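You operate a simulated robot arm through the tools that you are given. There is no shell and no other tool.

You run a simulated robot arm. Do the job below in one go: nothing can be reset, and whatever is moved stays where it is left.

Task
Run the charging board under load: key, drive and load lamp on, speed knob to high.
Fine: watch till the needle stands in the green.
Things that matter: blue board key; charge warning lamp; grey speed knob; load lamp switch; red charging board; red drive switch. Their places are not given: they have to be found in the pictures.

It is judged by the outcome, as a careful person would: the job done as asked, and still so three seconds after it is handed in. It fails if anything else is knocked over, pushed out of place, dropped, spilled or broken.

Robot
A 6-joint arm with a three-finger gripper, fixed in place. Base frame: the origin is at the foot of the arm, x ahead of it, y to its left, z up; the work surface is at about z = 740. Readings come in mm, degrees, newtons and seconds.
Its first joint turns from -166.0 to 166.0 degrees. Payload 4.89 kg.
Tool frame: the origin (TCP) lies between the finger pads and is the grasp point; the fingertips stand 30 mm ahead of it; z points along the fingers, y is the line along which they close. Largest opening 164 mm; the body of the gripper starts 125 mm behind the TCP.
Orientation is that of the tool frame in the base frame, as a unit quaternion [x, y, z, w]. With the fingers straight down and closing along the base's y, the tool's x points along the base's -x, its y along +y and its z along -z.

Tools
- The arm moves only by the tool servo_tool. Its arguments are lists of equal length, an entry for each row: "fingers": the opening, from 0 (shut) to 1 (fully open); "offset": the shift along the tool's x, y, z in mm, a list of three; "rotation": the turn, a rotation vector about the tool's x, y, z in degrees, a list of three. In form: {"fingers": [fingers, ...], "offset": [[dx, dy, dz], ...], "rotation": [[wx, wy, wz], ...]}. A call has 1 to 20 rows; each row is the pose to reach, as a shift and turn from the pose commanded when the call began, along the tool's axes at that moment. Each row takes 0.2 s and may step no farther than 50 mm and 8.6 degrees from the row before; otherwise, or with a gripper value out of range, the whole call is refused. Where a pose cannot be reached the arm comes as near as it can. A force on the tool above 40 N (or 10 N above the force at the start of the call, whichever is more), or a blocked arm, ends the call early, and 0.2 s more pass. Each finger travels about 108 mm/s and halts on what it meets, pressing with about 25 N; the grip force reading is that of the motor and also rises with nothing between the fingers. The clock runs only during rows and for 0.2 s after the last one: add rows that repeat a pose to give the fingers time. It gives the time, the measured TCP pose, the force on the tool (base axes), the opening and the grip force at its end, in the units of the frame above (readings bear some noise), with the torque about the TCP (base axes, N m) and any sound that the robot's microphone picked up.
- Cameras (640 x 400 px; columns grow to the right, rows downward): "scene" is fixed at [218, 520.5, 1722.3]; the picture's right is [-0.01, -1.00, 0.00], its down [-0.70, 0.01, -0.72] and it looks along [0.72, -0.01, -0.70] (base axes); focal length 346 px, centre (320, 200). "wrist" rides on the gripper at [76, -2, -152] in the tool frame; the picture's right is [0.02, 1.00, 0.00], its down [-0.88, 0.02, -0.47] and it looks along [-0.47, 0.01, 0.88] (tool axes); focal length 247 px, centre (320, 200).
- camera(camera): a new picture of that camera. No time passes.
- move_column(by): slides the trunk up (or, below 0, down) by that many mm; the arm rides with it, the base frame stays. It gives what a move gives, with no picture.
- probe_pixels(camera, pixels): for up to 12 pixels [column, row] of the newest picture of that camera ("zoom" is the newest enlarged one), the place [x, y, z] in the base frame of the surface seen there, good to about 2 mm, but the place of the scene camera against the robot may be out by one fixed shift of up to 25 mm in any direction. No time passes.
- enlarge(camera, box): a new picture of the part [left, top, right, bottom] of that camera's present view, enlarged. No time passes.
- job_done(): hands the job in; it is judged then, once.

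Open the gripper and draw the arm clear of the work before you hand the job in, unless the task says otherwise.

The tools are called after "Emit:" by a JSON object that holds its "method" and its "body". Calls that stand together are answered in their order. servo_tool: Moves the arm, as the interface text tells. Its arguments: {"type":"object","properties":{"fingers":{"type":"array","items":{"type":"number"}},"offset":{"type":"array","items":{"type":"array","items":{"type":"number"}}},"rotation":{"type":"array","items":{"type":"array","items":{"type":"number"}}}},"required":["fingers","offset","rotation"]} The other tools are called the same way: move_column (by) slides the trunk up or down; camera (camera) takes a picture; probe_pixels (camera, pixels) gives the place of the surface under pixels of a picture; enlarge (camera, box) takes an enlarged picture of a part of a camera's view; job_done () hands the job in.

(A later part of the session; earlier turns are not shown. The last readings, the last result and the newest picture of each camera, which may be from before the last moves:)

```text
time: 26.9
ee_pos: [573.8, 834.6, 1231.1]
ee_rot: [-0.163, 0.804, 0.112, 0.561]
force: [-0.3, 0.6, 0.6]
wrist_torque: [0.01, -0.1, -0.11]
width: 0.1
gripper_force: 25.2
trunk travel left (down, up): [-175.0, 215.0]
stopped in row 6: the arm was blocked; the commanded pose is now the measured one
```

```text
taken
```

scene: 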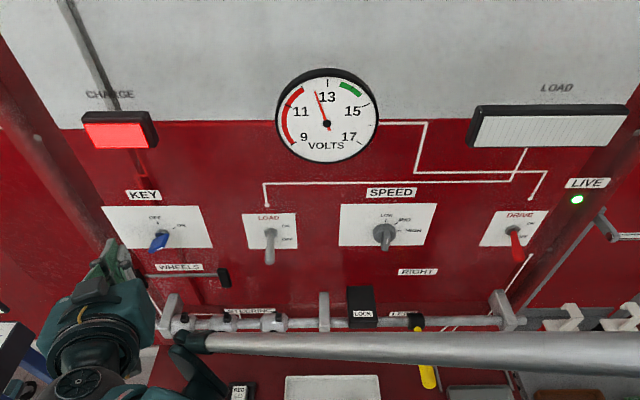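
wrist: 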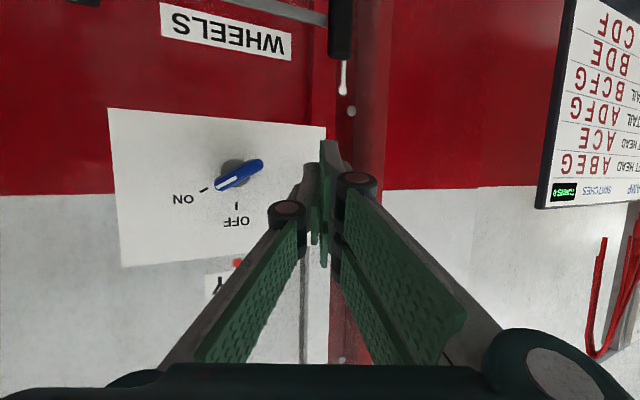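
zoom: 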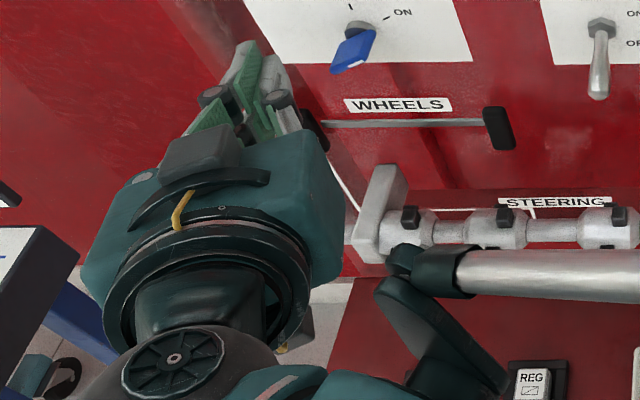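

I see the forearm coming down to a joint near (345,640,1420), then the wrist links. I'll probe the wrist joint parts in the enlarged view.

Emit:
{"method": "enlarge", "body": {"camera": "scene", "box": [0, 220, 288, 400]}}

Emit:
{"method": "probe_pixels", "body": {"camera": "zoom", "pixels": [[405, 265], [440, 260], [400, 310], [450, 360], [490, 385], [440, 385], [350, 385], [280, 385], [175, 357], [110, 380], [200, 290], [300, 330]]}}

```text
2.22 times, centred on (144, 310) of scene
```

zoom: 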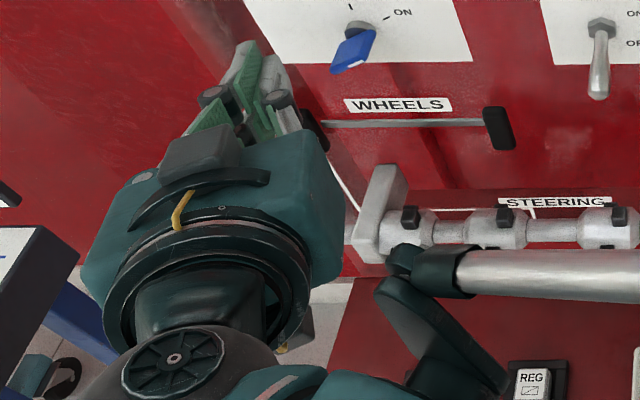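

```text
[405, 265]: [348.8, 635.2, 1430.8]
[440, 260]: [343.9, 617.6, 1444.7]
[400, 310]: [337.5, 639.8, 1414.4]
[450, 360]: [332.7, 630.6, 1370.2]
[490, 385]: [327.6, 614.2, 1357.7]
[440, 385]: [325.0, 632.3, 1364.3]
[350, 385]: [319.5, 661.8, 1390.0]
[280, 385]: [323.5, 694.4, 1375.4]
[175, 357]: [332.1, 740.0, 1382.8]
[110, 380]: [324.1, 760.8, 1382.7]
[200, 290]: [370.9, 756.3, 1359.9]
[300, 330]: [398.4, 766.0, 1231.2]
```

The forearm is at 38° elevation and the elbow seems unable to rise. To tell a slow joint from a real block, I'll command a small 22 mm inward/up move and hold it for over 2 s.

Emit:
{"method": "servo_tool", "body": {"fingers": [0, 0, 0, 0, 0, 0, 0, 0, 0, 0, 0, 0], "offset": [[-2.2, -7, -8], [-4.5, -14.3, -16.6], [-4.5, -14.3, -16.6], [-4.5, -14.3, -16.6], [-4.5, -14.3, -16.6], [-4.5, -14.3, -16.6], [-4.5, -14.3, -16.6], [-4.5, -14.3, -16.6], [-4.5, -14.3, -16.6], [-4.5, -14.3, -16.6], [-4.5, -14.3, -16.6], [-4.5, -14.3, -16.6]], "rotation": [[0, 0, 0], [0, 0, 0], [0, 0, 0], [0, 0, 0], [0, 0, 0], [0, 0, 0], [0, 0, 0], [0, 0, 0], [0, 0, 0], [0, 0, 0], [0, 0, 0], [0, 0, 0]]}}

```text
time: 29.5
ee_pos: [575.9, 811.1, 1241.3]
ee_rot: [-0.158, 0.804, 0.109, 0.562]
force: [-1.0, -0.5, -0.5]
wrist_torque: [0.03, -0.01, 0.01]
width: 0.0
gripper_force: 25.5
trunk travel left (down, up): [-175.0, 215.0]
```

This time the inward/up move was achieved (575.9,811,1241), so slow moves in this orientation work. I'll continue inward and up about 45 mm and hold.

Emit:
{"method": "servo_tool", "body": {"fingers": [0, 0, 0, 0, 0, 0, 0, 0], "offset": [[-2.2, -7, -8], [-4.5, -14.3, -16.6], [-6.8, -21.5, -25], [-9, -28.6, -33.2], [-9, -28.6, -33.2], [-9, -28.6, -33.2], [-9, -28.6, -33.2], [-9, -28.6, -33.2]], "rotation": [[0, 0, 0], [0, 0, 0], [0, 0, 0], [0, 0, 0], [0, 0, 0], [0, 0, 0], [0, 0, 0], [0, 0, 0]]}}

Emit:
{"method": "camera", "body": {"camera": "scene"}}

```text
time: 31.5
ee_pos: [584.2, 769.6, 1259.0]
ee_rot: [-0.147, 0.807, 0.102, 0.563]
force: [-49.9, 6.1, 3.7]
wrist_torque: [0.27, 1.42, 0.52]
width: 0.0
gripper_force: 25.1
trunk travel left (down, up): [-175.0, 215.0]
stopped in row 8: the arm was blocked; the commanded pose is now the measured one
```

```text
taken
```

scene: 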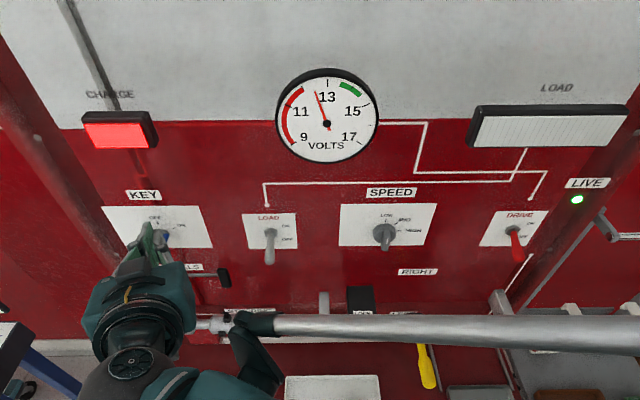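

The fingertips now press the board side (force -50 N in x) at (584,770,1259); I must relieve that. First let me look closely at the wrist region in the scene picture to understand the posture.

Emit:
{"method": "enlarge", "body": {"camera": "scene", "box": [70, 290, 246, 400]}}

Emit:
{"method": "enlarge", "body": {"camera": "scene", "box": [90, 190, 250, 300]}}

Emit:
{"method": "camera", "body": {"camera": "wrist"}}

```text
3.64 times, centred on (158, 345) of scene
```

zoom: 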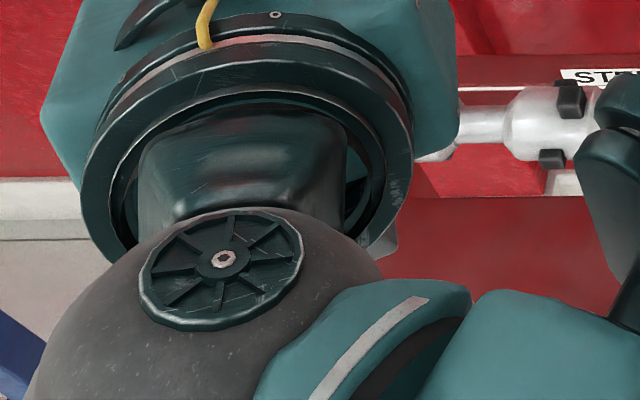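

```text
3.64 times, centred on (170, 245) of scene
```

zoom: 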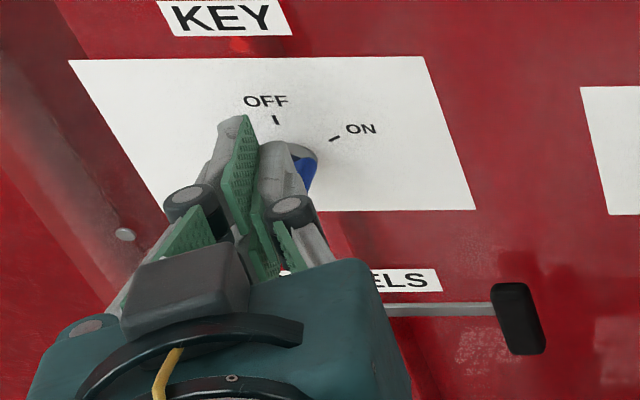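

```text
taken
```

wrist: 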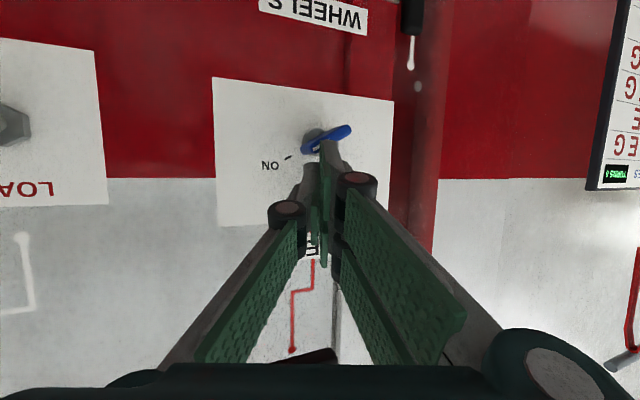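

The fingertips rest against the key's bow, which is still at ON. Before moving, I'll probe the wrist links once more so that I back off in a direction the arm can really follow.

Emit:
{"method": "probe_pixels", "body": {"camera": "scene", "pixels": [[180, 372], [175, 385], [205, 380], [218, 383], [230, 395], [240, 339], [245, 364], [262, 378], [275, 392], [130, 362], [100, 385], [150, 385]]}}

Emit:
{"method": "probe_pixels", "body": {"camera": "scene", "pixels": [[260, 320], [290, 322], [330, 325], [400, 328], [500, 332], [600, 335], [635, 337], [635, 320], [635, 350], [300, 312], [300, 334], [220, 393]]}}

Emit:
{"method": "probe_pixels", "body": {"camera": "wrist", "pixels": [[330, 135], [345, 130], [318, 147], [310, 143], [328, 150], [326, 165], [340, 175], [290, 157]]}}

```text
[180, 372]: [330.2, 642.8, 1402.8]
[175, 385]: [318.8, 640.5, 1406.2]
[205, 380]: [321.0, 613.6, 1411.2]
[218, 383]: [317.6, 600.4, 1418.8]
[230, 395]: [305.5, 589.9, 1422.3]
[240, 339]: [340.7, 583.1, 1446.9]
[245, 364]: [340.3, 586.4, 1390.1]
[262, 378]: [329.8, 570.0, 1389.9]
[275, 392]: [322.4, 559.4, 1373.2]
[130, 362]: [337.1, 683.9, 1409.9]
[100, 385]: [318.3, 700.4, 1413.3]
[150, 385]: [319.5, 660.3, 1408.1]
```

```text
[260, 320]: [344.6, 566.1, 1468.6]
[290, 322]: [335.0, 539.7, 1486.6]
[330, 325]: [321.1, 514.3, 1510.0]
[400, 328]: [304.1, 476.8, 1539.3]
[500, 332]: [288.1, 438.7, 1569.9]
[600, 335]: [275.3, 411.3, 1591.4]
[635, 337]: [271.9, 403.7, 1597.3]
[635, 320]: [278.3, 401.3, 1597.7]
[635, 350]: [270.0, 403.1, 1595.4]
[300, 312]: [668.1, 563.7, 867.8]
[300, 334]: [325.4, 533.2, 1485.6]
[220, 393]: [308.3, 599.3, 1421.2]
```

```text
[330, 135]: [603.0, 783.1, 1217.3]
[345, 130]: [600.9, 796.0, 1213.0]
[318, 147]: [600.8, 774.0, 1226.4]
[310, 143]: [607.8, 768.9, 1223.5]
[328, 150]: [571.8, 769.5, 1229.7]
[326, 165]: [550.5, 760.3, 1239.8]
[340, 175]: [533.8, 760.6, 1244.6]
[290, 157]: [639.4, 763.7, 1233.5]
```

The readings show the arm squeezed to the right, as if something sits at its left near the scene camera's stand (x≈218, y≈520), while the fingertips touch the key's upper front. I'll swing the tip left and up about the wrist (tool yaw left), which draws it off the key without pulling the wrist inward.

Emit:
{"method": "servo_tool", "body": {"fingers": [0, 0, 0, 0, 0], "offset": [[-6, 10, -5], [-10, 22, -9], [-14, 36, -12], [-16.1, 50.9, -14], [-16.1, 50.9, -14]], "rotation": [[-2.8, 0, -1], [-5.6, 0, -2], [-8.4, 0, -3], [-11.3, 0, -4.1], [-11.3, 0, -4.1]]}}

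Emit:
{"method": "camera", "body": {"camera": "scene"}}

```text
time: 32.7
ee_pos: [568.6, 817.3, 1274.8]
ee_rot: [-0.228, 0.788, 0.157, 0.55]
force: [-0.8, 0.4, 0.4]
wrist_torque: [0.02, 0.02, 0.0]
width: 0.1
gripper_force: 25.6
trunk travel left (down, up): [-175.0, 215.0]
```

```text
taken
```

scene: 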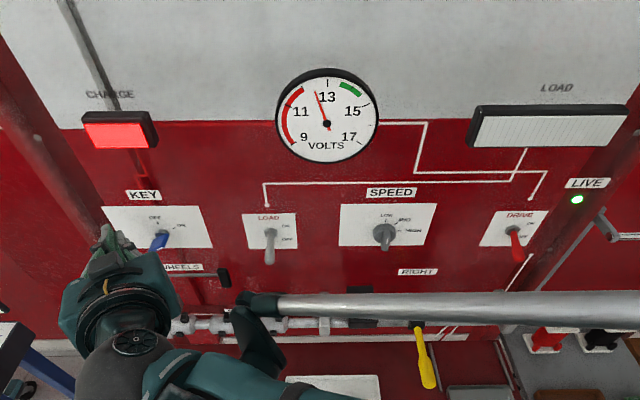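

The tip is free (no force), and the key is still ON. Now I'll tilt the tool down by 40° while rising ~45 mm, which moves the wrist forward, away from the suspected obstacle.

Emit:
{"method": "servo_tool", "body": {"fingers": [0, 0, 0, 0, 0, 0, 0], "offset": [[-6, -2, -6], [-12, -4, -12], [-18, -6, -18], [-24, -8, -23], [-30, -10, -28], [-35.6, -11.6, -33.5], [-35.6, -11.6, -33.5]], "rotation": [[0, 6.7, 0], [0, 13.4, 0], [0, 20, 0], [0, 26.7, 0], [0, 33.4, 0], [0, 40, 0], [0, 40, 0]]}}

Emit:
{"method": "camera", "body": {"camera": "scene"}}

```text
time: 34.3
ee_pos: [554.2, 792.4, 1321.5]
ee_rot: [-0.27, 0.928, 0.071, 0.246]
force: [0.6, 0.6, -0.3]
wrist_torque: [-0.1, 0.03, -0.01]
width: 0.0
gripper_force: 25.2
trunk travel left (down, up): [-175.0, 215.0]
```

```text
taken
```

scene: 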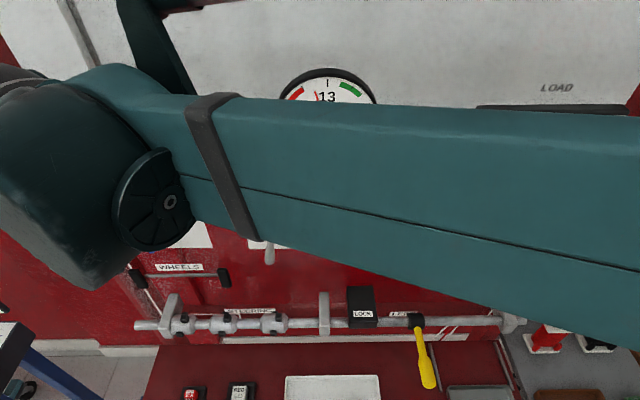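

The tilt worked cleanly, and now the main forearm (a teal beam) passes across the scene view from (100,180) to (640,230), close to the camera. I'll probe its position.

Emit:
{"method": "probe_pixels", "body": {"camera": "scene", "pixels": [[150, 200], [60, 180], [230, 150], [300, 180], [400, 180], [500, 200], [600, 220], [635, 230], [400, 120], [400, 240], [150, 40], [30, 80]]}}

Emit:
{"method": "camera", "body": {"camera": "wrist"}}

```text
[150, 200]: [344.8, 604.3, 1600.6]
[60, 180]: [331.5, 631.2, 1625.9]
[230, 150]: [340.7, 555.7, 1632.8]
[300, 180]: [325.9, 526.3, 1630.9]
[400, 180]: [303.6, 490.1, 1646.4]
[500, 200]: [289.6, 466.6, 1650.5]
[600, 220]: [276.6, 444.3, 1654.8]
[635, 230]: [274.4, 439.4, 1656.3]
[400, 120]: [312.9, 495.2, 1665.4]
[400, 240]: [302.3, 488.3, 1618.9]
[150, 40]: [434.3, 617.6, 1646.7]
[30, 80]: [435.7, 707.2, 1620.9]
```

```text
taken
```

wrist: 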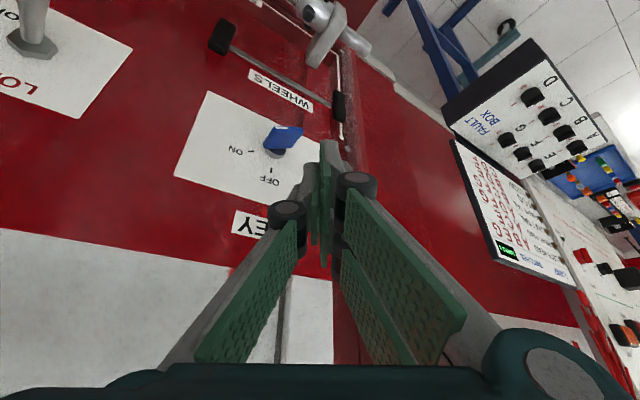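

All free now at (554,792,1321). I'll travel right in front of the board to about (500,400,1350), turning the yaw back to 0 while keeping the 60° downward tilt.

Emit:
{"method": "servo_tool", "body": {"fingers": [0, 0, 0, 0, 0, 0, 0, 0, 0, 0, 0], "offset": [[20.8, -30.2, -15.2], [41.6, -60.4, -30.3], [62.3, -90.6, -45.5], [83.1, -120.8, -60.7], [103.9, -151, -75.9], [124.7, -181.1, -91], [145.5, -211.3, -106.2], [166.2, -241.5, -121.4], [187, -271.7, -136.5], [207.8, -301.9, -151.7], [207.8, -301.9, -151.7]], "rotation": [[1.6, 0, 2.81], [3.2, 0, 5.62], [4.8, 0, 8.43], [6.4, 0, 11.24], [8, 0, 14.05], [9.6, 0, 16.86], [11.2, 0, 19.67], [12.8, 0, 22.48], [14.4, 0, 25.29], [16, 0, 28.1], [16, 0, 28.1]]}}

Emit:
{"method": "camera", "body": {"camera": "scene"}}

Emit:
{"method": "camera", "body": {"camera": "wrist"}}

```text
time: 36.7
ee_pos: [493.3, 401.2, 1351.1]
ee_rot: [-0.004, 0.966, 0.001, 0.258]
force: [-0.7, -0.6, 1.1]
wrist_torque: [0.08, -0.01, 0.06]
width: 0.0
gripper_force: 25.0
trunk travel left (down, up): [-175.0, 215.0]
```

```text
taken
```

scene: 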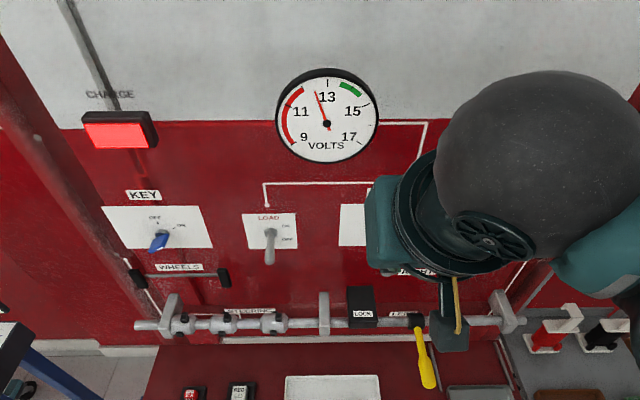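

```text
taken
```

wrist: 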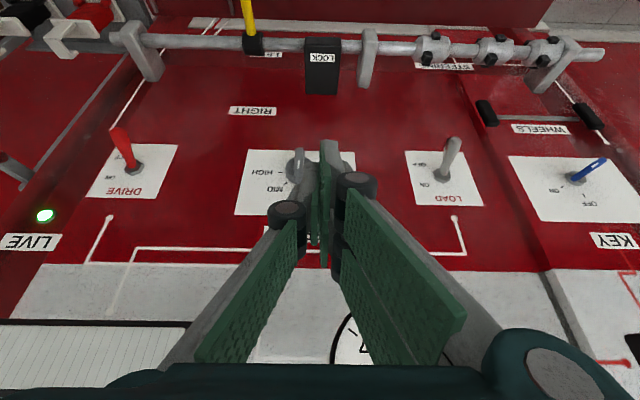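

Back in a healthy posture at (493,401,1351), all controls visible, key ON. Next I move to in front of the drive switch, around (485,140,1290), then reduce the tilt there.

Emit:
{"method": "servo_tool", "body": {"fingers": [0, 0, 0, 0, 0, 0, 0, 0], "offset": [[5, -37, 7], [10, -74, 14], [16, -112, 21], [21, -149, 27], [26, -186, 34], [32, -224, 41], [36.9, -261, 48], [36.9, -261, 48]], "rotation": [[0, 0, 0], [0, 0, 0], [0, 0, 0], [0, 0, 0], [0, 0, 0], [0, 0, 0], [0, 0, 0], [0, 0, 0]]}}

Emit:
{"method": "camera", "body": {"camera": "wrist"}}

```text
time: 38.5
ee_pos: [490.6, 140.6, 1291.0]
ee_rot: [-0.004, 0.966, 0.001, 0.258]
force: [-1.0, 0.4, 0.1]
wrist_torque: [0.02, 0.0, 0.01]
width: 0.1
gripper_force: 25.0
trunk travel left (down, up): [-175.0, 215.0]
```

```text
taken
```

wrist: 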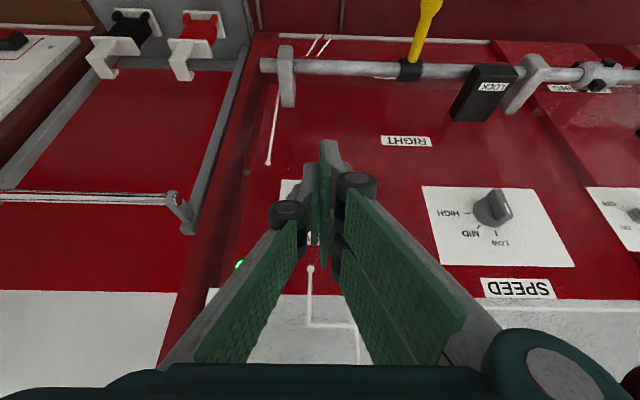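

Good tracking at (490,140,1291). Now reduce the tilt from 60° to 25° in place, stepwise.

Emit:
{"method": "servo_tool", "body": {"fingers": [0, 0, 0, 0, 0, 0, 0], "offset": [[0, 0, 0], [0, 0, 0], [0, 0, 0], [0, 0, 0], [0, 0, 0], [0, 0, 0], [0, 0, 0]], "rotation": [[0, -6, 0], [0, -12, 0], [0, -18, 0], [0, -24, 0], [0, -30, 0], [0, -35, 0], [0, -35, 0]]}}

Emit:
{"method": "camera", "body": {"camera": "wrist"}}

Emit:
{"method": "camera", "body": {"camera": "scene"}}

```text
time: 40.1
ee_pos: [490.3, 141.5, 1292.1]
ee_rot: [-0.003, 0.844, 0.002, 0.536]
force: [-0.9, 0.2, 0.3]
wrist_torque: [0.0, 0.02, 0.0]
width: 0.0
gripper_force: 24.8
trunk travel left (down, up): [-175.0, 215.0]
```

```text
taken
```

wrist: 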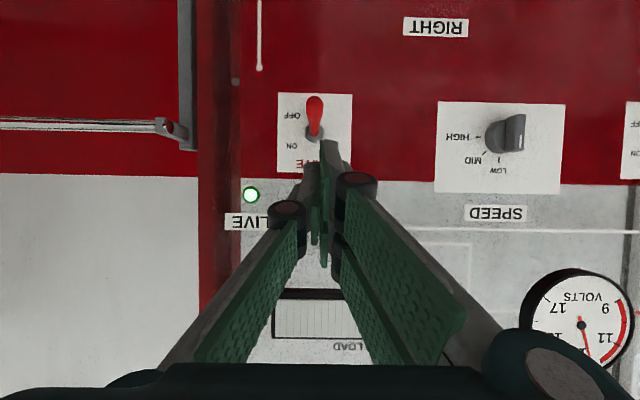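

```text
taken
```

scene: 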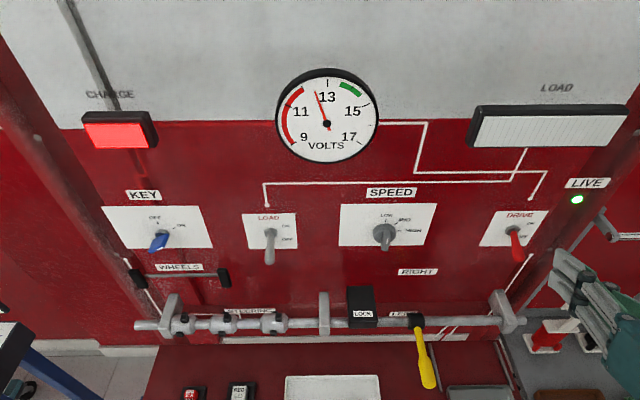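

Works well at 25° tilt with the drive lever visible at (314,115). Probe the lever for precise location.

Emit:
{"method": "enlarge", "body": {"camera": "wrist", "box": [250, 70, 380, 190]}}

Emit:
{"method": "probe_pixels", "body": {"camera": "wrist", "pixels": [[315, 99], [315, 105], [315, 115], [315, 125], [315, 132], [309, 105], [321, 105], [340, 120], [291, 145]]}}

```text
3.33 times, centred on (315, 130) of wrist
```

zoom: 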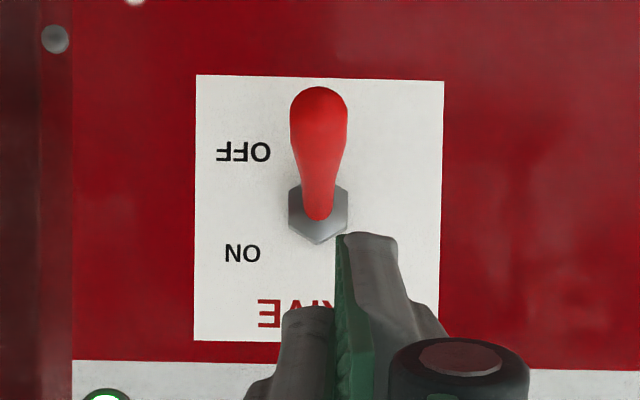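

```text
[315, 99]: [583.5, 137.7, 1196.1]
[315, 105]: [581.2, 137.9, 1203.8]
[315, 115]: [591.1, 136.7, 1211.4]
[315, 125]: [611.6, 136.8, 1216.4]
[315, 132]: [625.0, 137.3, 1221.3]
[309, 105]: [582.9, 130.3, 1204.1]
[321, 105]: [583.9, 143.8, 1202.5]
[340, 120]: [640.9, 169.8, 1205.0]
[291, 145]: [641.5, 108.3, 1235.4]
```

The drive lever tip is at about (583,137.5,1201), pivot near z=1222. I'll go down in front of it to (500,137.5,1165) with closed fingers, preparing to push up from underneath.

Emit:
{"method": "servo_tool", "body": {"fingers": [0, 0, 0, 0, 0, 0], "offset": [[22, -1, 12.5], [44, -2, 25], [66, -3, 37.5], [88, -4, 50], [110.8, -4, 62.8], [110.8, -4, 62.8]], "rotation": [[0, 0, 0], [0, 0, 0], [0, 0, 0], [0, 0, 0], [0, 0, 0], [0, 0, 0]]}}

Emit:
{"method": "camera", "body": {"camera": "wrist"}}

```text
time: 41.5
ee_pos: [500.0, 136.2, 1164.3]
ee_rot: [-0.003, 0.844, 0.002, 0.537]
force: [-0.2, -0.2, -0.3]
wrist_torque: [0.0, 0.05, -0.04]
width: 0.1
gripper_force: 24.6
trunk travel left (down, up): [-175.0, 215.0]
```

```text
taken
```

wrist: 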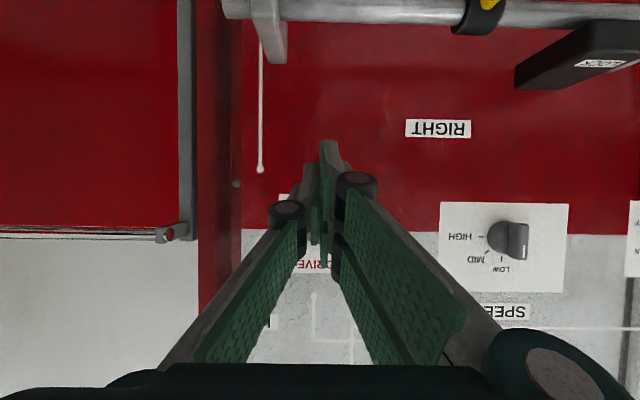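

Tracking fine at (500,136,1164). Now forward 70 mm under the lever.

Emit:
{"method": "servo_tool", "body": {"fingers": [0, 0, 0, 0], "offset": [[-10, 1, 21.3], [-20, 1.3, 42.5], [-29.6, 1.3, 63.4], [-29.6, 1.3, 63.4]], "rotation": [[0, 0, 0], [0, 0, 0], [0, 0, 0], [0, 0, 0]]}}

Emit:
{"method": "camera", "body": {"camera": "scene"}}

Emit:
{"method": "enlarge", "body": {"camera": "scene", "box": [440, 180, 600, 300]}}

```text
time: 42.5
ee_pos: [570.1, 138.2, 1164.6]
ee_rot: [-0.003, 0.844, 0.002, 0.536]
force: [1.1, -0.1, 0.2]
wrist_torque: [0.03, 0.02, 0.0]
width: 0.0
gripper_force: 24.7
trunk travel left (down, up): [-175.0, 215.0]
```

```text
taken
```

scene: 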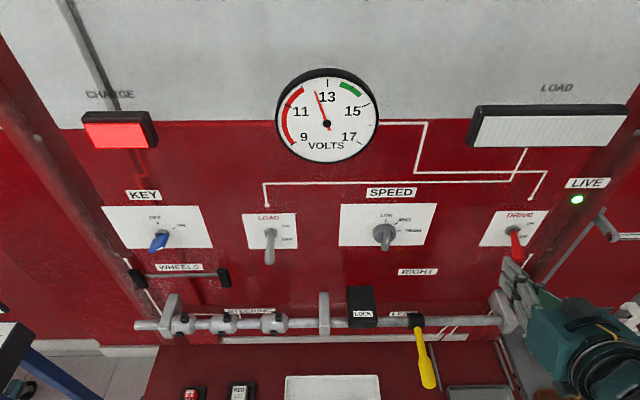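

```text
3.33 times, centred on (520, 240) of scene
```

zoom: 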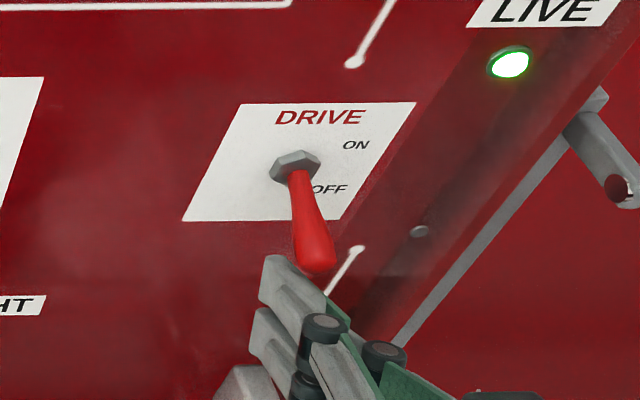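

The fingers are under the lever tip. Now push straight up in 8–10 mm steps, ~62 mm in total, with the force limit as guard.

Emit:
{"method": "servo_tool", "body": {"fingers": [0, 0, 0, 0, 0, 0, 0], "offset": [[-9.06, 0, -4.23], [-18.1, 0, -8.5], [-27.2, 0, -12.7], [-36.2, 0, -16.9], [-45.3, 0, -21.2], [-54.4, 0, -25.4], [-56.2, 0, -26.2]], "rotation": [[0, 0, 0], [0, 0, 0], [0, 0, 0], [0, 0, 0], [0, 0, 0], [0, 0, 0], [0, 0, 0]]}}

Emit:
{"method": "camera", "body": {"camera": "scene"}}

Emit:
{"method": "enlarge", "body": {"camera": "scene", "box": [440, 180, 600, 300]}}

```text
time: 43.7
ee_pos: [567.8, 140.3, 1208.9]
ee_rot: [-0.003, 0.845, 0.003, 0.535]
force: [-7.1, 11.7, -21.9]
wrist_torque: [-0.17, 0.47, 0.4]
width: 0.2
gripper_force: 25.1
trunk travel left (down, up): [-175.0, 215.0]
stopped in row 5: the force on the tool passed its limit at 56 N (the readings are from after the stop); the commanded pose is now the measured one
```

```text
taken
```

scene: 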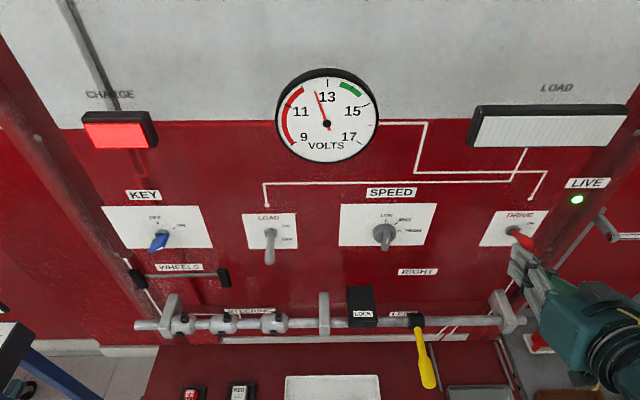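

```text
3.33 times, centred on (520, 240) of scene
```

zoom: 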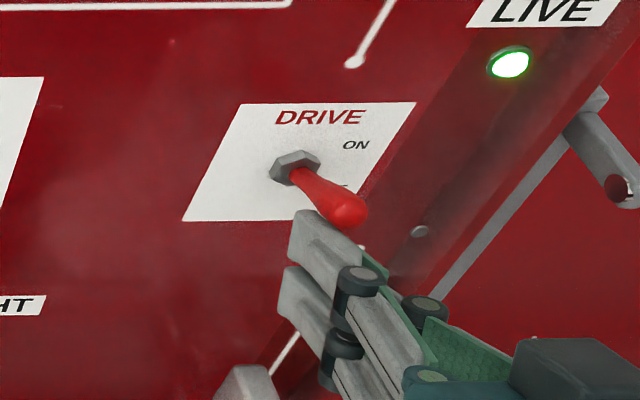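

The lever rose partway (now near level, TCP z=1209) before the 56 N force stop. I'll continue upward with finer, slower steps.

Emit:
{"method": "servo_tool", "body": {"fingers": [0, 0, 0, 0, 0, 0], "offset": [[-2.7, 0, -1.3], [-5.4, 0, -2.5], [-8.2, 0, -3.8], [-10.9, 0, -5.1], [-13.6, 0, -6.4], [-16.3, 0, -7.6]], "rotation": [[0, 0, 0], [0, 0, 0], [0, 0, 0], [0, 0, 0], [0, 0, 0], [0, 0, 0]]}}

Emit:
{"method": "enlarge", "body": {"camera": "scene", "box": [440, 180, 600, 300]}}

```text
time: 44.0
ee_pos: [566.3, 141.1, 1209.8]
ee_rot: [-0.002, 0.846, 0.002, 0.533]
force: [-4.0, 12.9, -22.8]
wrist_torque: [-0.21, 0.57, 0.44]
width: 0.0
gripper_force: 25.1
trunk travel left (down, up): [-175.0, 215.0]
stopped in row 1: the force on the tool passed its limit at 46 N (the readings are from after the stop); the commanded pose is now the measured one
```

```text
3.33 times, centred on (520, 240) of scene
```

zoom: 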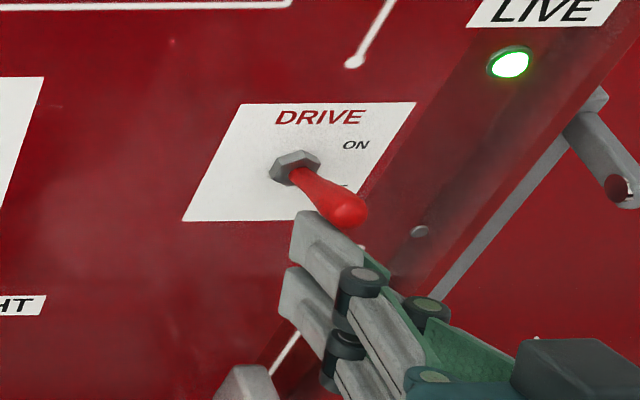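

It stopped again at 46 N with a sideways force of 13 N. I'll check the lever's actual angle and the contact by probing, and with the wrist view.

Emit:
{"method": "probe_pixels", "body": {"camera": "zoom", "pixels": [[345, 205], [360, 205], [335, 215], [320, 190], [305, 178], [310, 220], [355, 250], [300, 235]]}}

Emit:
{"method": "camera", "body": {"camera": "wrist"}}

Emit:
{"method": "enlarge", "body": {"camera": "wrist", "box": [250, 100, 390, 210]}}

```text
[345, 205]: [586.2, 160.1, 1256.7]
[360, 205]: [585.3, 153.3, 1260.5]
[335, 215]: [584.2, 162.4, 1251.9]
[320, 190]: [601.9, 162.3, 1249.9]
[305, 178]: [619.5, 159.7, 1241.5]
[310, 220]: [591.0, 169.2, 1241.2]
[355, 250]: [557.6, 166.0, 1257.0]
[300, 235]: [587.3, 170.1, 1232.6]
```

```text
taken
```

wrist: 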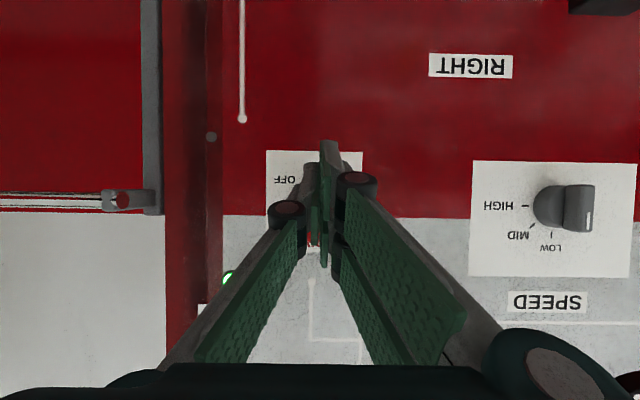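

```text
3.64 times, centred on (320, 155) of wrist
```

zoom: 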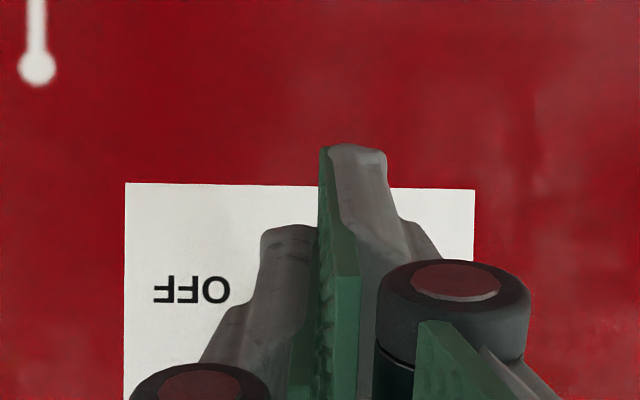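

Allowing for the camera shift, the lever now slopes upward (from z≈1229 to 1245 at its tip): it is already at the ON stop, which explains the force. I'll lower the fingers a little and back away.

Emit:
{"method": "servo_tool", "body": {"fingers": [0, 0, 0, 0, 0], "offset": [[9, 0, 4.2], [18.1, 0, 8.5], [28.7, 0, -14.2], [39.2, 0, -36.8], [52, 0, -64]], "rotation": [[0, 0, 0], [0, 0, 0], [0, 0, 0], [0, 0, 0], [0, 0, 0]]}}

Emit:
{"method": "camera", "body": {"camera": "scene"}}

Emit:
{"method": "enlarge", "body": {"camera": "scene", "box": [440, 180, 600, 300]}}

Emit:
{"method": "enlarge", "body": {"camera": "scene", "box": [260, 60, 400, 170]}}

```text
time: 45.2
ee_pos: [487.3, 138.4, 1192.2]
ee_rot: [-0.003, 0.846, 0.003, 0.534]
force: [1.9, 1.3, -1.0]
wrist_torque: [-0.08, 0.06, -0.22]
width: 0.1
gripper_force: 25.1
trunk travel left (down, up): [-175.0, 215.0]
```

```text
taken
```

scene: 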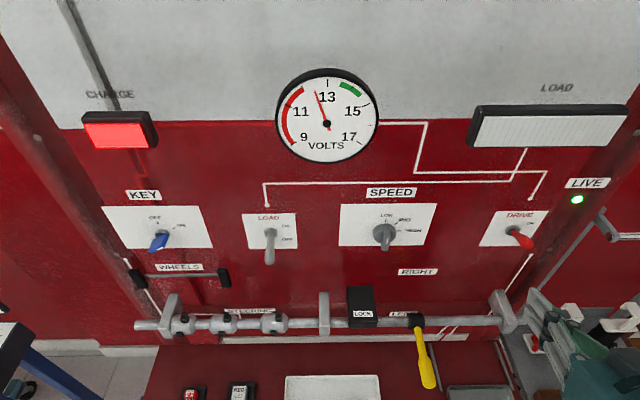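

```text
3.33 times, centred on (520, 240) of scene
```

zoom: 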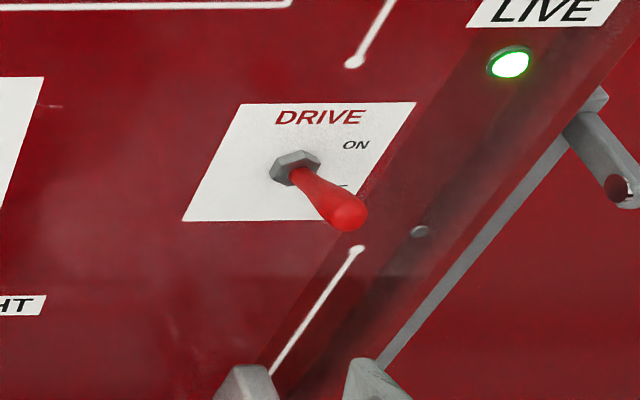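

```text
3.64 times, centred on (330, 115) of scene
```

zoom: 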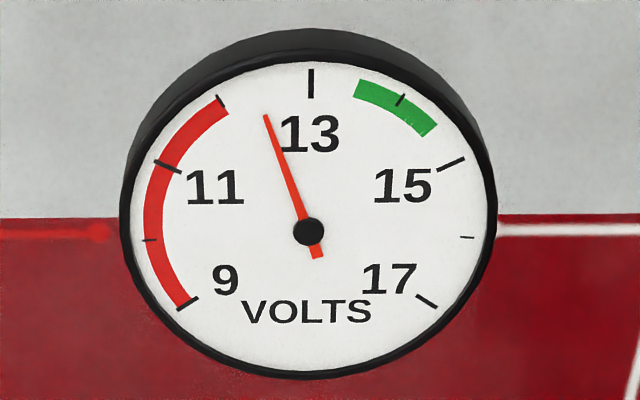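

Drive is up at ON and stays. For the load switch (y≈583) I'll approach with the tool yawed 40° left so the arm stays in its comfortable posture; first travel to about (490,583,1190).

Emit:
{"method": "servo_tool", "body": {"fingers": [0, 0, 0, 0, 0, 0, 0, 0, 0, 0, 0, 0, 0], "offset": [[0.3, 37, 0.4], [0.5, 74, 0.8], [0.8, 111, 1.2], [1.1, 148, 1.6], [1.3, 185, 2], [1.6, 222, 2.5], [1.9, 259, 2.9], [2.1, 296, 3.3], [2.4, 333, 3.7], [2.7, 370, 4.1], [2.9, 407, 4.5], [3.2, 445, 4.9], [3.2, 445, 4.9]], "rotation": [[-3, 0, -1.4], [-6, 0, -2.9], [-9, 0, -4.3], [-12, 0, -5.7], [-15, 0, -7.2], [-18, 0, -8.6], [-21, 0, -10], [-24, 0, -11.5], [-27, 0, -12.9], [-30, 0, -14.3], [-33, 0, -15.8], [-36.1, 0, -17.2], [-36.1, 0, -17.2]]}}

Emit:
{"method": "camera", "body": {"camera": "wrist"}}

Emit:
{"method": "camera", "body": {"camera": "scene"}}

```text
time: 48.0
ee_pos: [490.0, 584.0, 1188.0]
ee_rot: [-0.291, 0.794, 0.185, 0.501]
force: [1.0, -0.2, 0.1]
wrist_torque: [-0.02, 0.01, 0.0]
width: 0.1
gripper_force: 24.6
trunk travel left (down, up): [-175.0, 215.0]
```

```text
taken
```

wrist: 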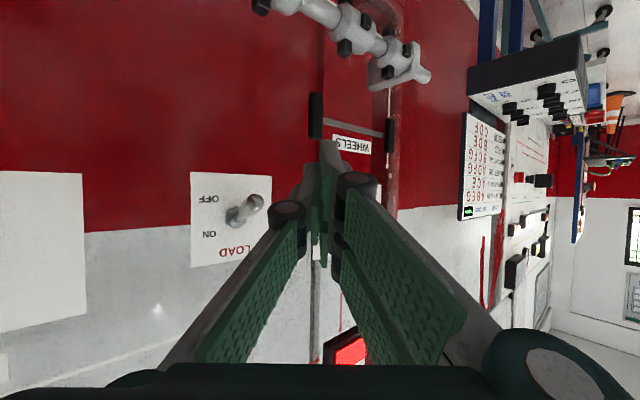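

```text
taken
```

scene: 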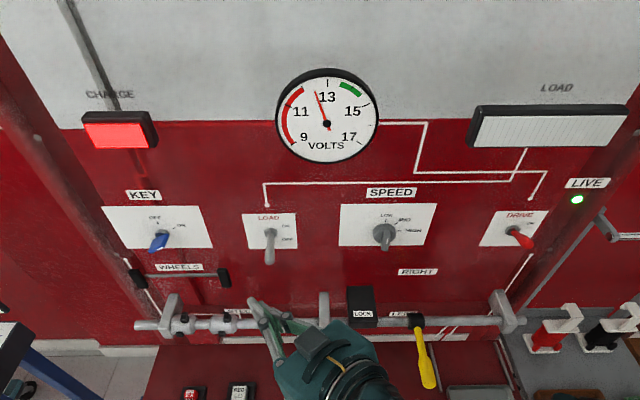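

Tracking is excellent here: (490,584,1188), yaw 40°. The load lever is at (245,210) in the wrist view; I'll probe it.

Emit:
{"method": "probe_pixels", "body": {"camera": "wrist", "pixels": [[255, 201], [250, 205], [243, 209], [236, 215], [230, 220], [258, 198], [252, 198], [256, 207], [208, 197], [207, 235]]}}

Emit:
{"method": "enlarge", "body": {"camera": "wrist", "box": [180, 160, 290, 280]}}

```text
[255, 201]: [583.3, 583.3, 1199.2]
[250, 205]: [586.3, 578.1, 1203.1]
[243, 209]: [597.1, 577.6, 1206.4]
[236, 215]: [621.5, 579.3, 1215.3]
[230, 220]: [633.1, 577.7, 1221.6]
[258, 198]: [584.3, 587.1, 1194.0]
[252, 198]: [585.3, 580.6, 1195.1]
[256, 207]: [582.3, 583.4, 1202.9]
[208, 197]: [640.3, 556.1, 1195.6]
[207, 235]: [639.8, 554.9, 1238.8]
```

```text
3.33 times, centred on (235, 220) of wrist
```

zoom: 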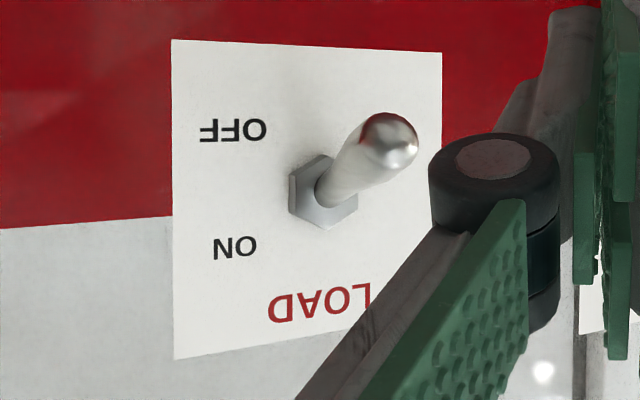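

The load lever tip is at about (585,583,1200), same shape as the drive lever. I'll go down and forward so the closed fingertips sit under the lever tip.

Emit:
{"method": "servo_tool", "body": {"fingers": [0, 0, 0, 0, 0, 0], "offset": [[13, -10, 4], [27, -20.2, 8.4], [18, -35, 24.6], [9, -50, 41], [0.3, -64.3, 57.1], [0.3, -64.3, 57.1]], "rotation": [[0, 0, 0], [0, 0, 0], [0, 0, 0], [0, 0, 0], [0, 0, 0], [0, 0, 0]]}}

Emit:
{"method": "camera", "body": {"camera": "scene"}}

Emit:
{"method": "enlarge", "body": {"camera": "scene", "box": [200, 190, 360, 310]}}

Emit:
{"method": "camera", "body": {"camera": "wrist"}}

```text
time: 49.5
ee_pos: [569.5, 566.8, 1161.2]
ee_rot: [-0.291, 0.793, 0.185, 0.502]
force: [-0.1, 0.3, 0.6]
wrist_torque: [-0.03, 0.02, -0.02]
width: 0.0
gripper_force: 25.0
trunk travel left (down, up): [-175.0, 215.0]
```

```text
taken
```

scene: 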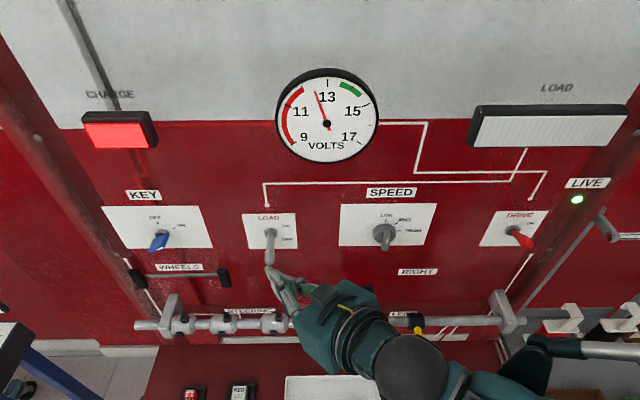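

```text
3.33 times, centred on (280, 250) of scene
```

zoom: 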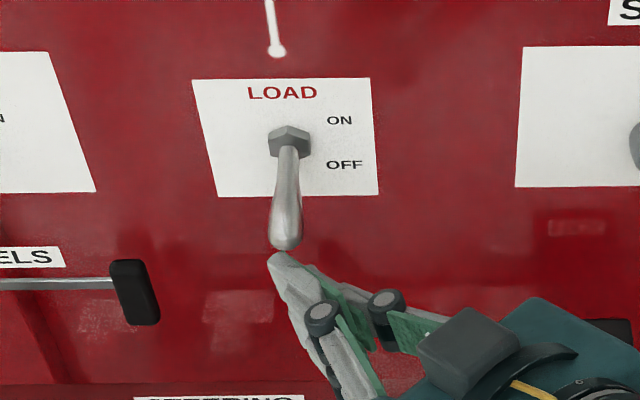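

```text
taken
```

wrist: 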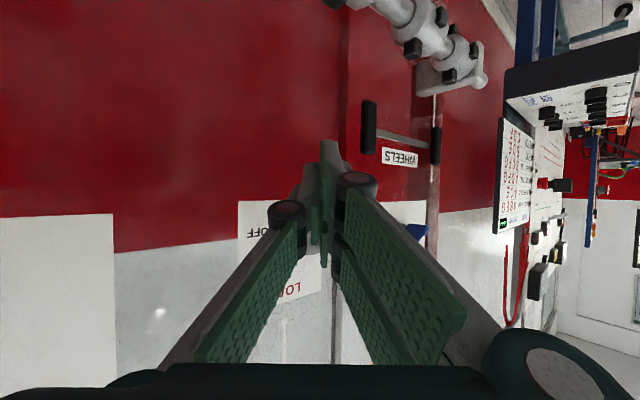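

The fingertips look to be just under the lever tip; I'll verify with probes on both in the same picture before pushing up.

Emit:
{"method": "enlarge", "body": {"camera": "scene", "box": [240, 220, 320, 280]}}

Emit:
{"method": "probe_pixels", "body": {"camera": "scene", "pixels": [[269, 260], [270, 255], [268, 267], [270, 269], [272, 272], [276, 275], [280, 272], [285, 275]]}}

```text
6.67 times, centred on (280, 250) of scene
```

zoom: 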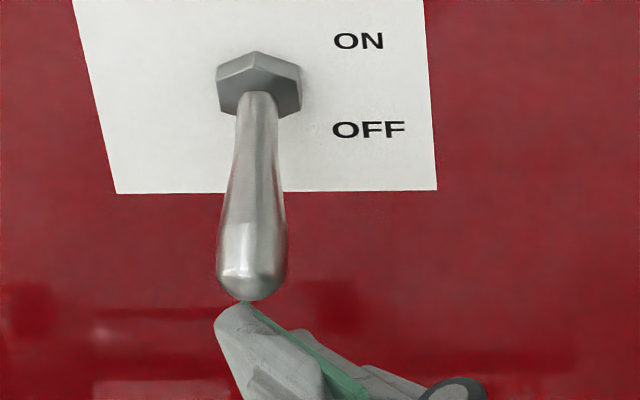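

```text
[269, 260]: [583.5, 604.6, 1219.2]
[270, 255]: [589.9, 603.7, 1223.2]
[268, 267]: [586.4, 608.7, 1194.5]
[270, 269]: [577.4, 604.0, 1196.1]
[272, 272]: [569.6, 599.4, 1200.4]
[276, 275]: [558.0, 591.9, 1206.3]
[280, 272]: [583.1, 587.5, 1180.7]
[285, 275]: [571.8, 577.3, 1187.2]
```

In the same frame, the fingertip reaches only a few mm past the lever tip; I'll go 12 mm further in x (7 in y) and then push up in 7 mm steps.

Emit:
{"method": "servo_tool", "body": {"fingers": [0, 0, 0, 0, 0, 0, 0, 0], "offset": [[-5.9, -2.4, 12.4], [-13.1, -2.4, 9], [-20.3, -2.4, 5.5], [-27.5, -2.4, 2.1], [-34.7, -2.4, -1.4], [-41, -2.4, -4.4], [-46.4, -2.4, -7], [-50, -2.4, -8.7]], "rotation": [[0, 0, 0], [0, 0, 0], [0, 0, 0], [0, 0, 0], [0, 0, 0], [0, 0, 0], [0, 0, 0], [0, 0, 0]]}}

Emit:
{"method": "camera", "body": {"camera": "scene"}}

Emit:
{"method": "enlarge", "body": {"camera": "scene", "box": [200, 190, 360, 310]}}

```text
time: 51.2
ee_pos: [577.5, 574.2, 1204.3]
ee_rot: [-0.291, 0.795, 0.184, 0.5]
force: [-8.4, -2.8, -21.6]
wrist_torque: [-0.18, 0.09, 0.06]
width: 0.1
gripper_force: 25.1
trunk travel left (down, up): [-175.0, 215.0]
stopped in row 8: the force on the tool passed its limit at 46 N (the readings are from after the stop); the commanded pose is now the measured one
```

```text
taken
```

scene: 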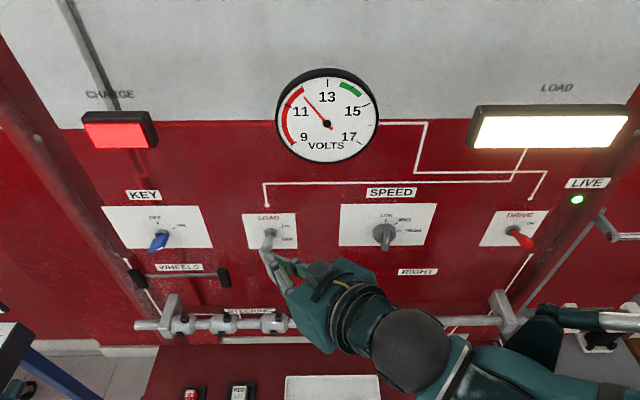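

```text
3.33 times, centred on (280, 250) of scene
```

zoom: 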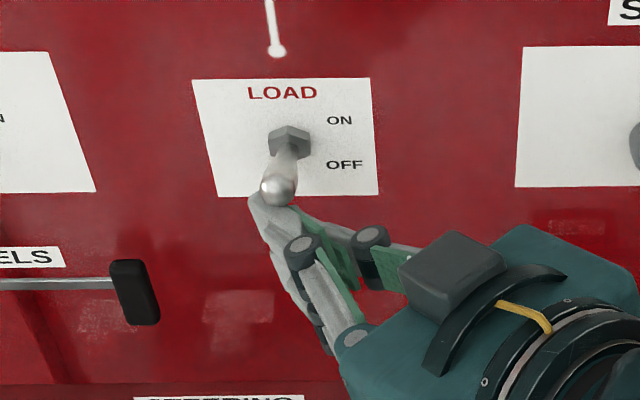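

The LOAD lamp lit up and the needle dipped to about 11.5 V: load is ON. Lower the fingers slightly and back away from the lever.

Emit:
{"method": "servo_tool", "body": {"fingers": [0, 0, 0, 0, 0], "offset": [[7, 0, 3.2], [13.5, 0, 6.5], [24, 12, -15.5], [35, 24, -38], [45.4, 36.6, -60.3]], "rotation": [[0, 0, 0], [0, 0, 0], [0, 0, 0], [0, 0, 0], [0, 0, 0]]}}

Emit:
{"method": "camera", "body": {"camera": "scene"}}

Emit:
{"method": "enlarge", "body": {"camera": "scene", "box": [200, 190, 360, 310]}}

```text
time: 52.4
ee_pos: [501.2, 553.8, 1191.3]
ee_rot: [-0.29, 0.795, 0.183, 0.5]
force: [0.2, 0.2, -0.8]
wrist_torque: [-0.01, 0.02, 0.03]
width: 0.1
gripper_force: 24.9
trunk travel left (down, up): [-175.0, 215.0]
```

```text
taken
```

scene: 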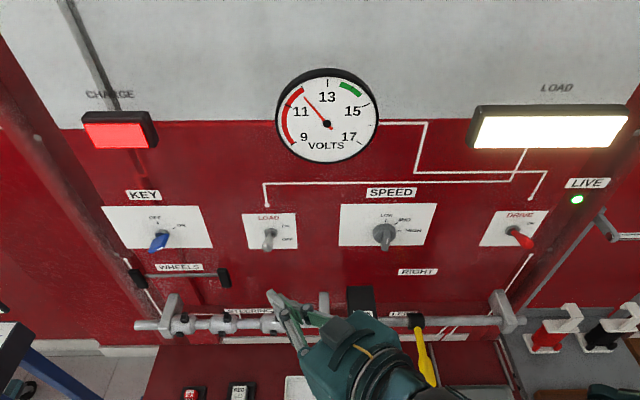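

```text
3.33 times, centred on (280, 250) of scene
```

zoom: 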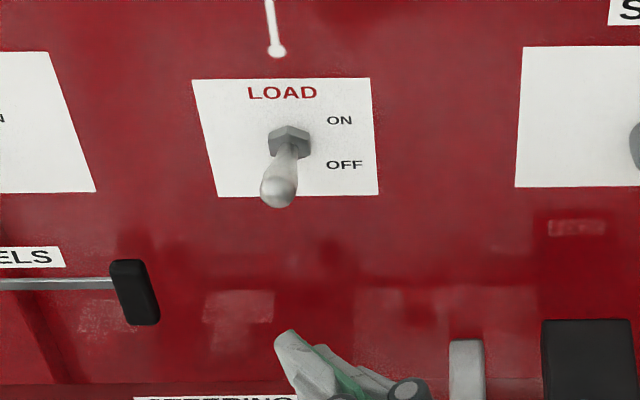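

Load lever is up at ON and the lamp stays lit. Now the speed knob: first return to yaw 0 at about (490,400,1240).

Emit:
{"method": "servo_tool", "body": {"fingers": [0, 0, 0.1, 0.2, 0.3, 0.3, 0.3], "offset": [[0.3, -18.3, -19.8], [0.7, -36.7, -39.6], [1, -55, -59.4], [1.4, -73.4, -79.2], [1.7, -91.7, -99], [2.1, -110.1, -118.8], [2.1, -110.1, -118.8]], "rotation": [[6.1, 0, 2.9], [12.2, 0, 5.8], [18.2, 0, 8.7], [24.3, 0, 11.6], [30.4, 0, 14.5], [36.5, -0.1, 17.4], [36.5, -0.1, 17.4]]}}

Emit:
{"method": "camera", "body": {"camera": "wrist"}}

```text
time: 54.0
ee_pos: [487.2, 398.1, 1242.5]
ee_rot: [0.003, 0.846, -0.002, 0.534]
force: [-0.9, 0.1, 0.2]
wrist_torque: [0.0, -0.02, -0.01]
width: 49.3
gripper_force: 0.0
trunk travel left (down, up): [-175.0, 215.0]
```

```text
taken
```

wrist: 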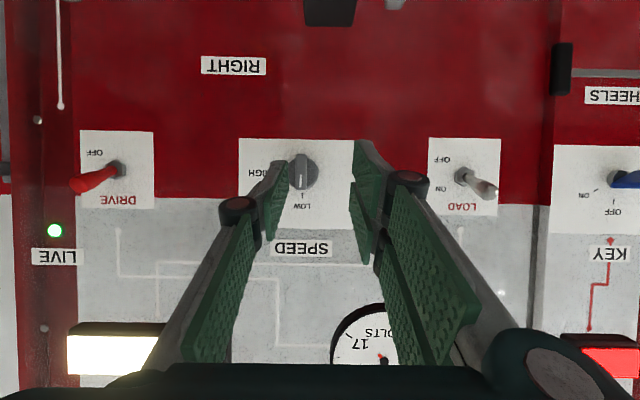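

All fine; now level the tool (−25.5°) and line up with the knob at about (500,376,1222).

Emit:
{"method": "servo_tool", "body": {"fingers": [0.3, 0.3, 0.3, 0.3, 0.3, 0.3], "offset": [[2.5, -4.4, 4], [5, -8.8, 8], [7.5, -13.2, 12], [10, -17.6, 16.2], [12.5, -22, 20.3], [12.5, -22, 20.3]], "rotation": [[0, -5.1, 0], [0, -10.2, 0], [0, -15.3, 0], [0, -20.4, 0], [0, -25.5, 0], [0, -25.5, 0]]}}

Emit:
{"method": "camera", "body": {"camera": "wrist"}}

Emit:
{"method": "enlarge", "body": {"camera": "wrist", "box": [250, 100, 400, 230]}}

```text
time: 55.4
ee_pos: [500.9, 378.1, 1220.6]
ee_rot: [0.001, 0.707, -0.001, 0.707]
force: [0.3, 0.3, 0.3]
wrist_torque: [-0.02, -0.04, -0.05]
width: 49.2
gripper_force: 0.1
trunk travel left (down, up): [-175.0, 215.0]
```

```text
taken
```

wrist: 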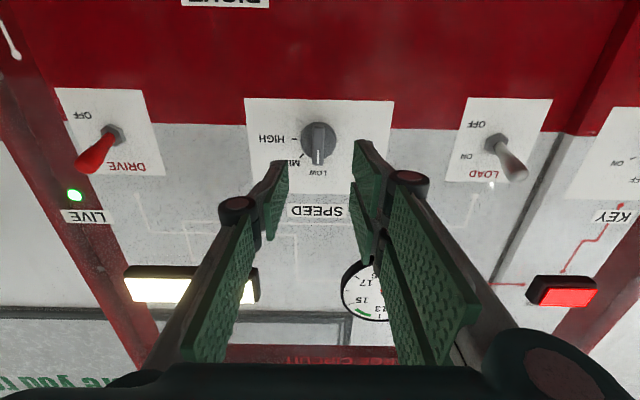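

```text
3.08 times, centred on (325, 165) of wrist
```

zoom: 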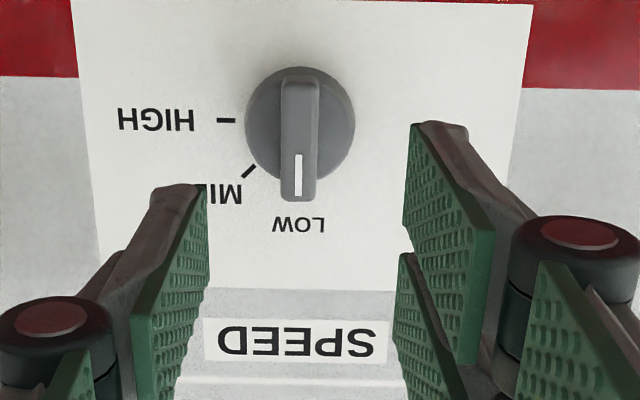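

The tool is level in front of the knob (500.9,378.1,1220.6). Probe the knob bar and disc for exact centre.

Emit:
{"method": "probe_pixels", "body": {"camera": "zoom", "pixels": [[300, 85], [300, 110], [300, 140], [300, 170], [300, 190], [287, 130], [314, 130], [255, 125], [348, 125], [300, 72], [227, 121], [250, 170]]}}

```text
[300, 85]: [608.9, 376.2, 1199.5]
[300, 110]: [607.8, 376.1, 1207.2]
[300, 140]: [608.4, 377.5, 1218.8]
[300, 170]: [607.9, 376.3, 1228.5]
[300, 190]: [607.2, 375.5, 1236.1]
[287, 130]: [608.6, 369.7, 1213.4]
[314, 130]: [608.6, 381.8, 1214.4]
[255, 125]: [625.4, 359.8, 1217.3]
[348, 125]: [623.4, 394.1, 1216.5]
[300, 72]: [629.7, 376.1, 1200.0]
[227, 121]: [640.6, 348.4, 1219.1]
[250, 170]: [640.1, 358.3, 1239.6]
```

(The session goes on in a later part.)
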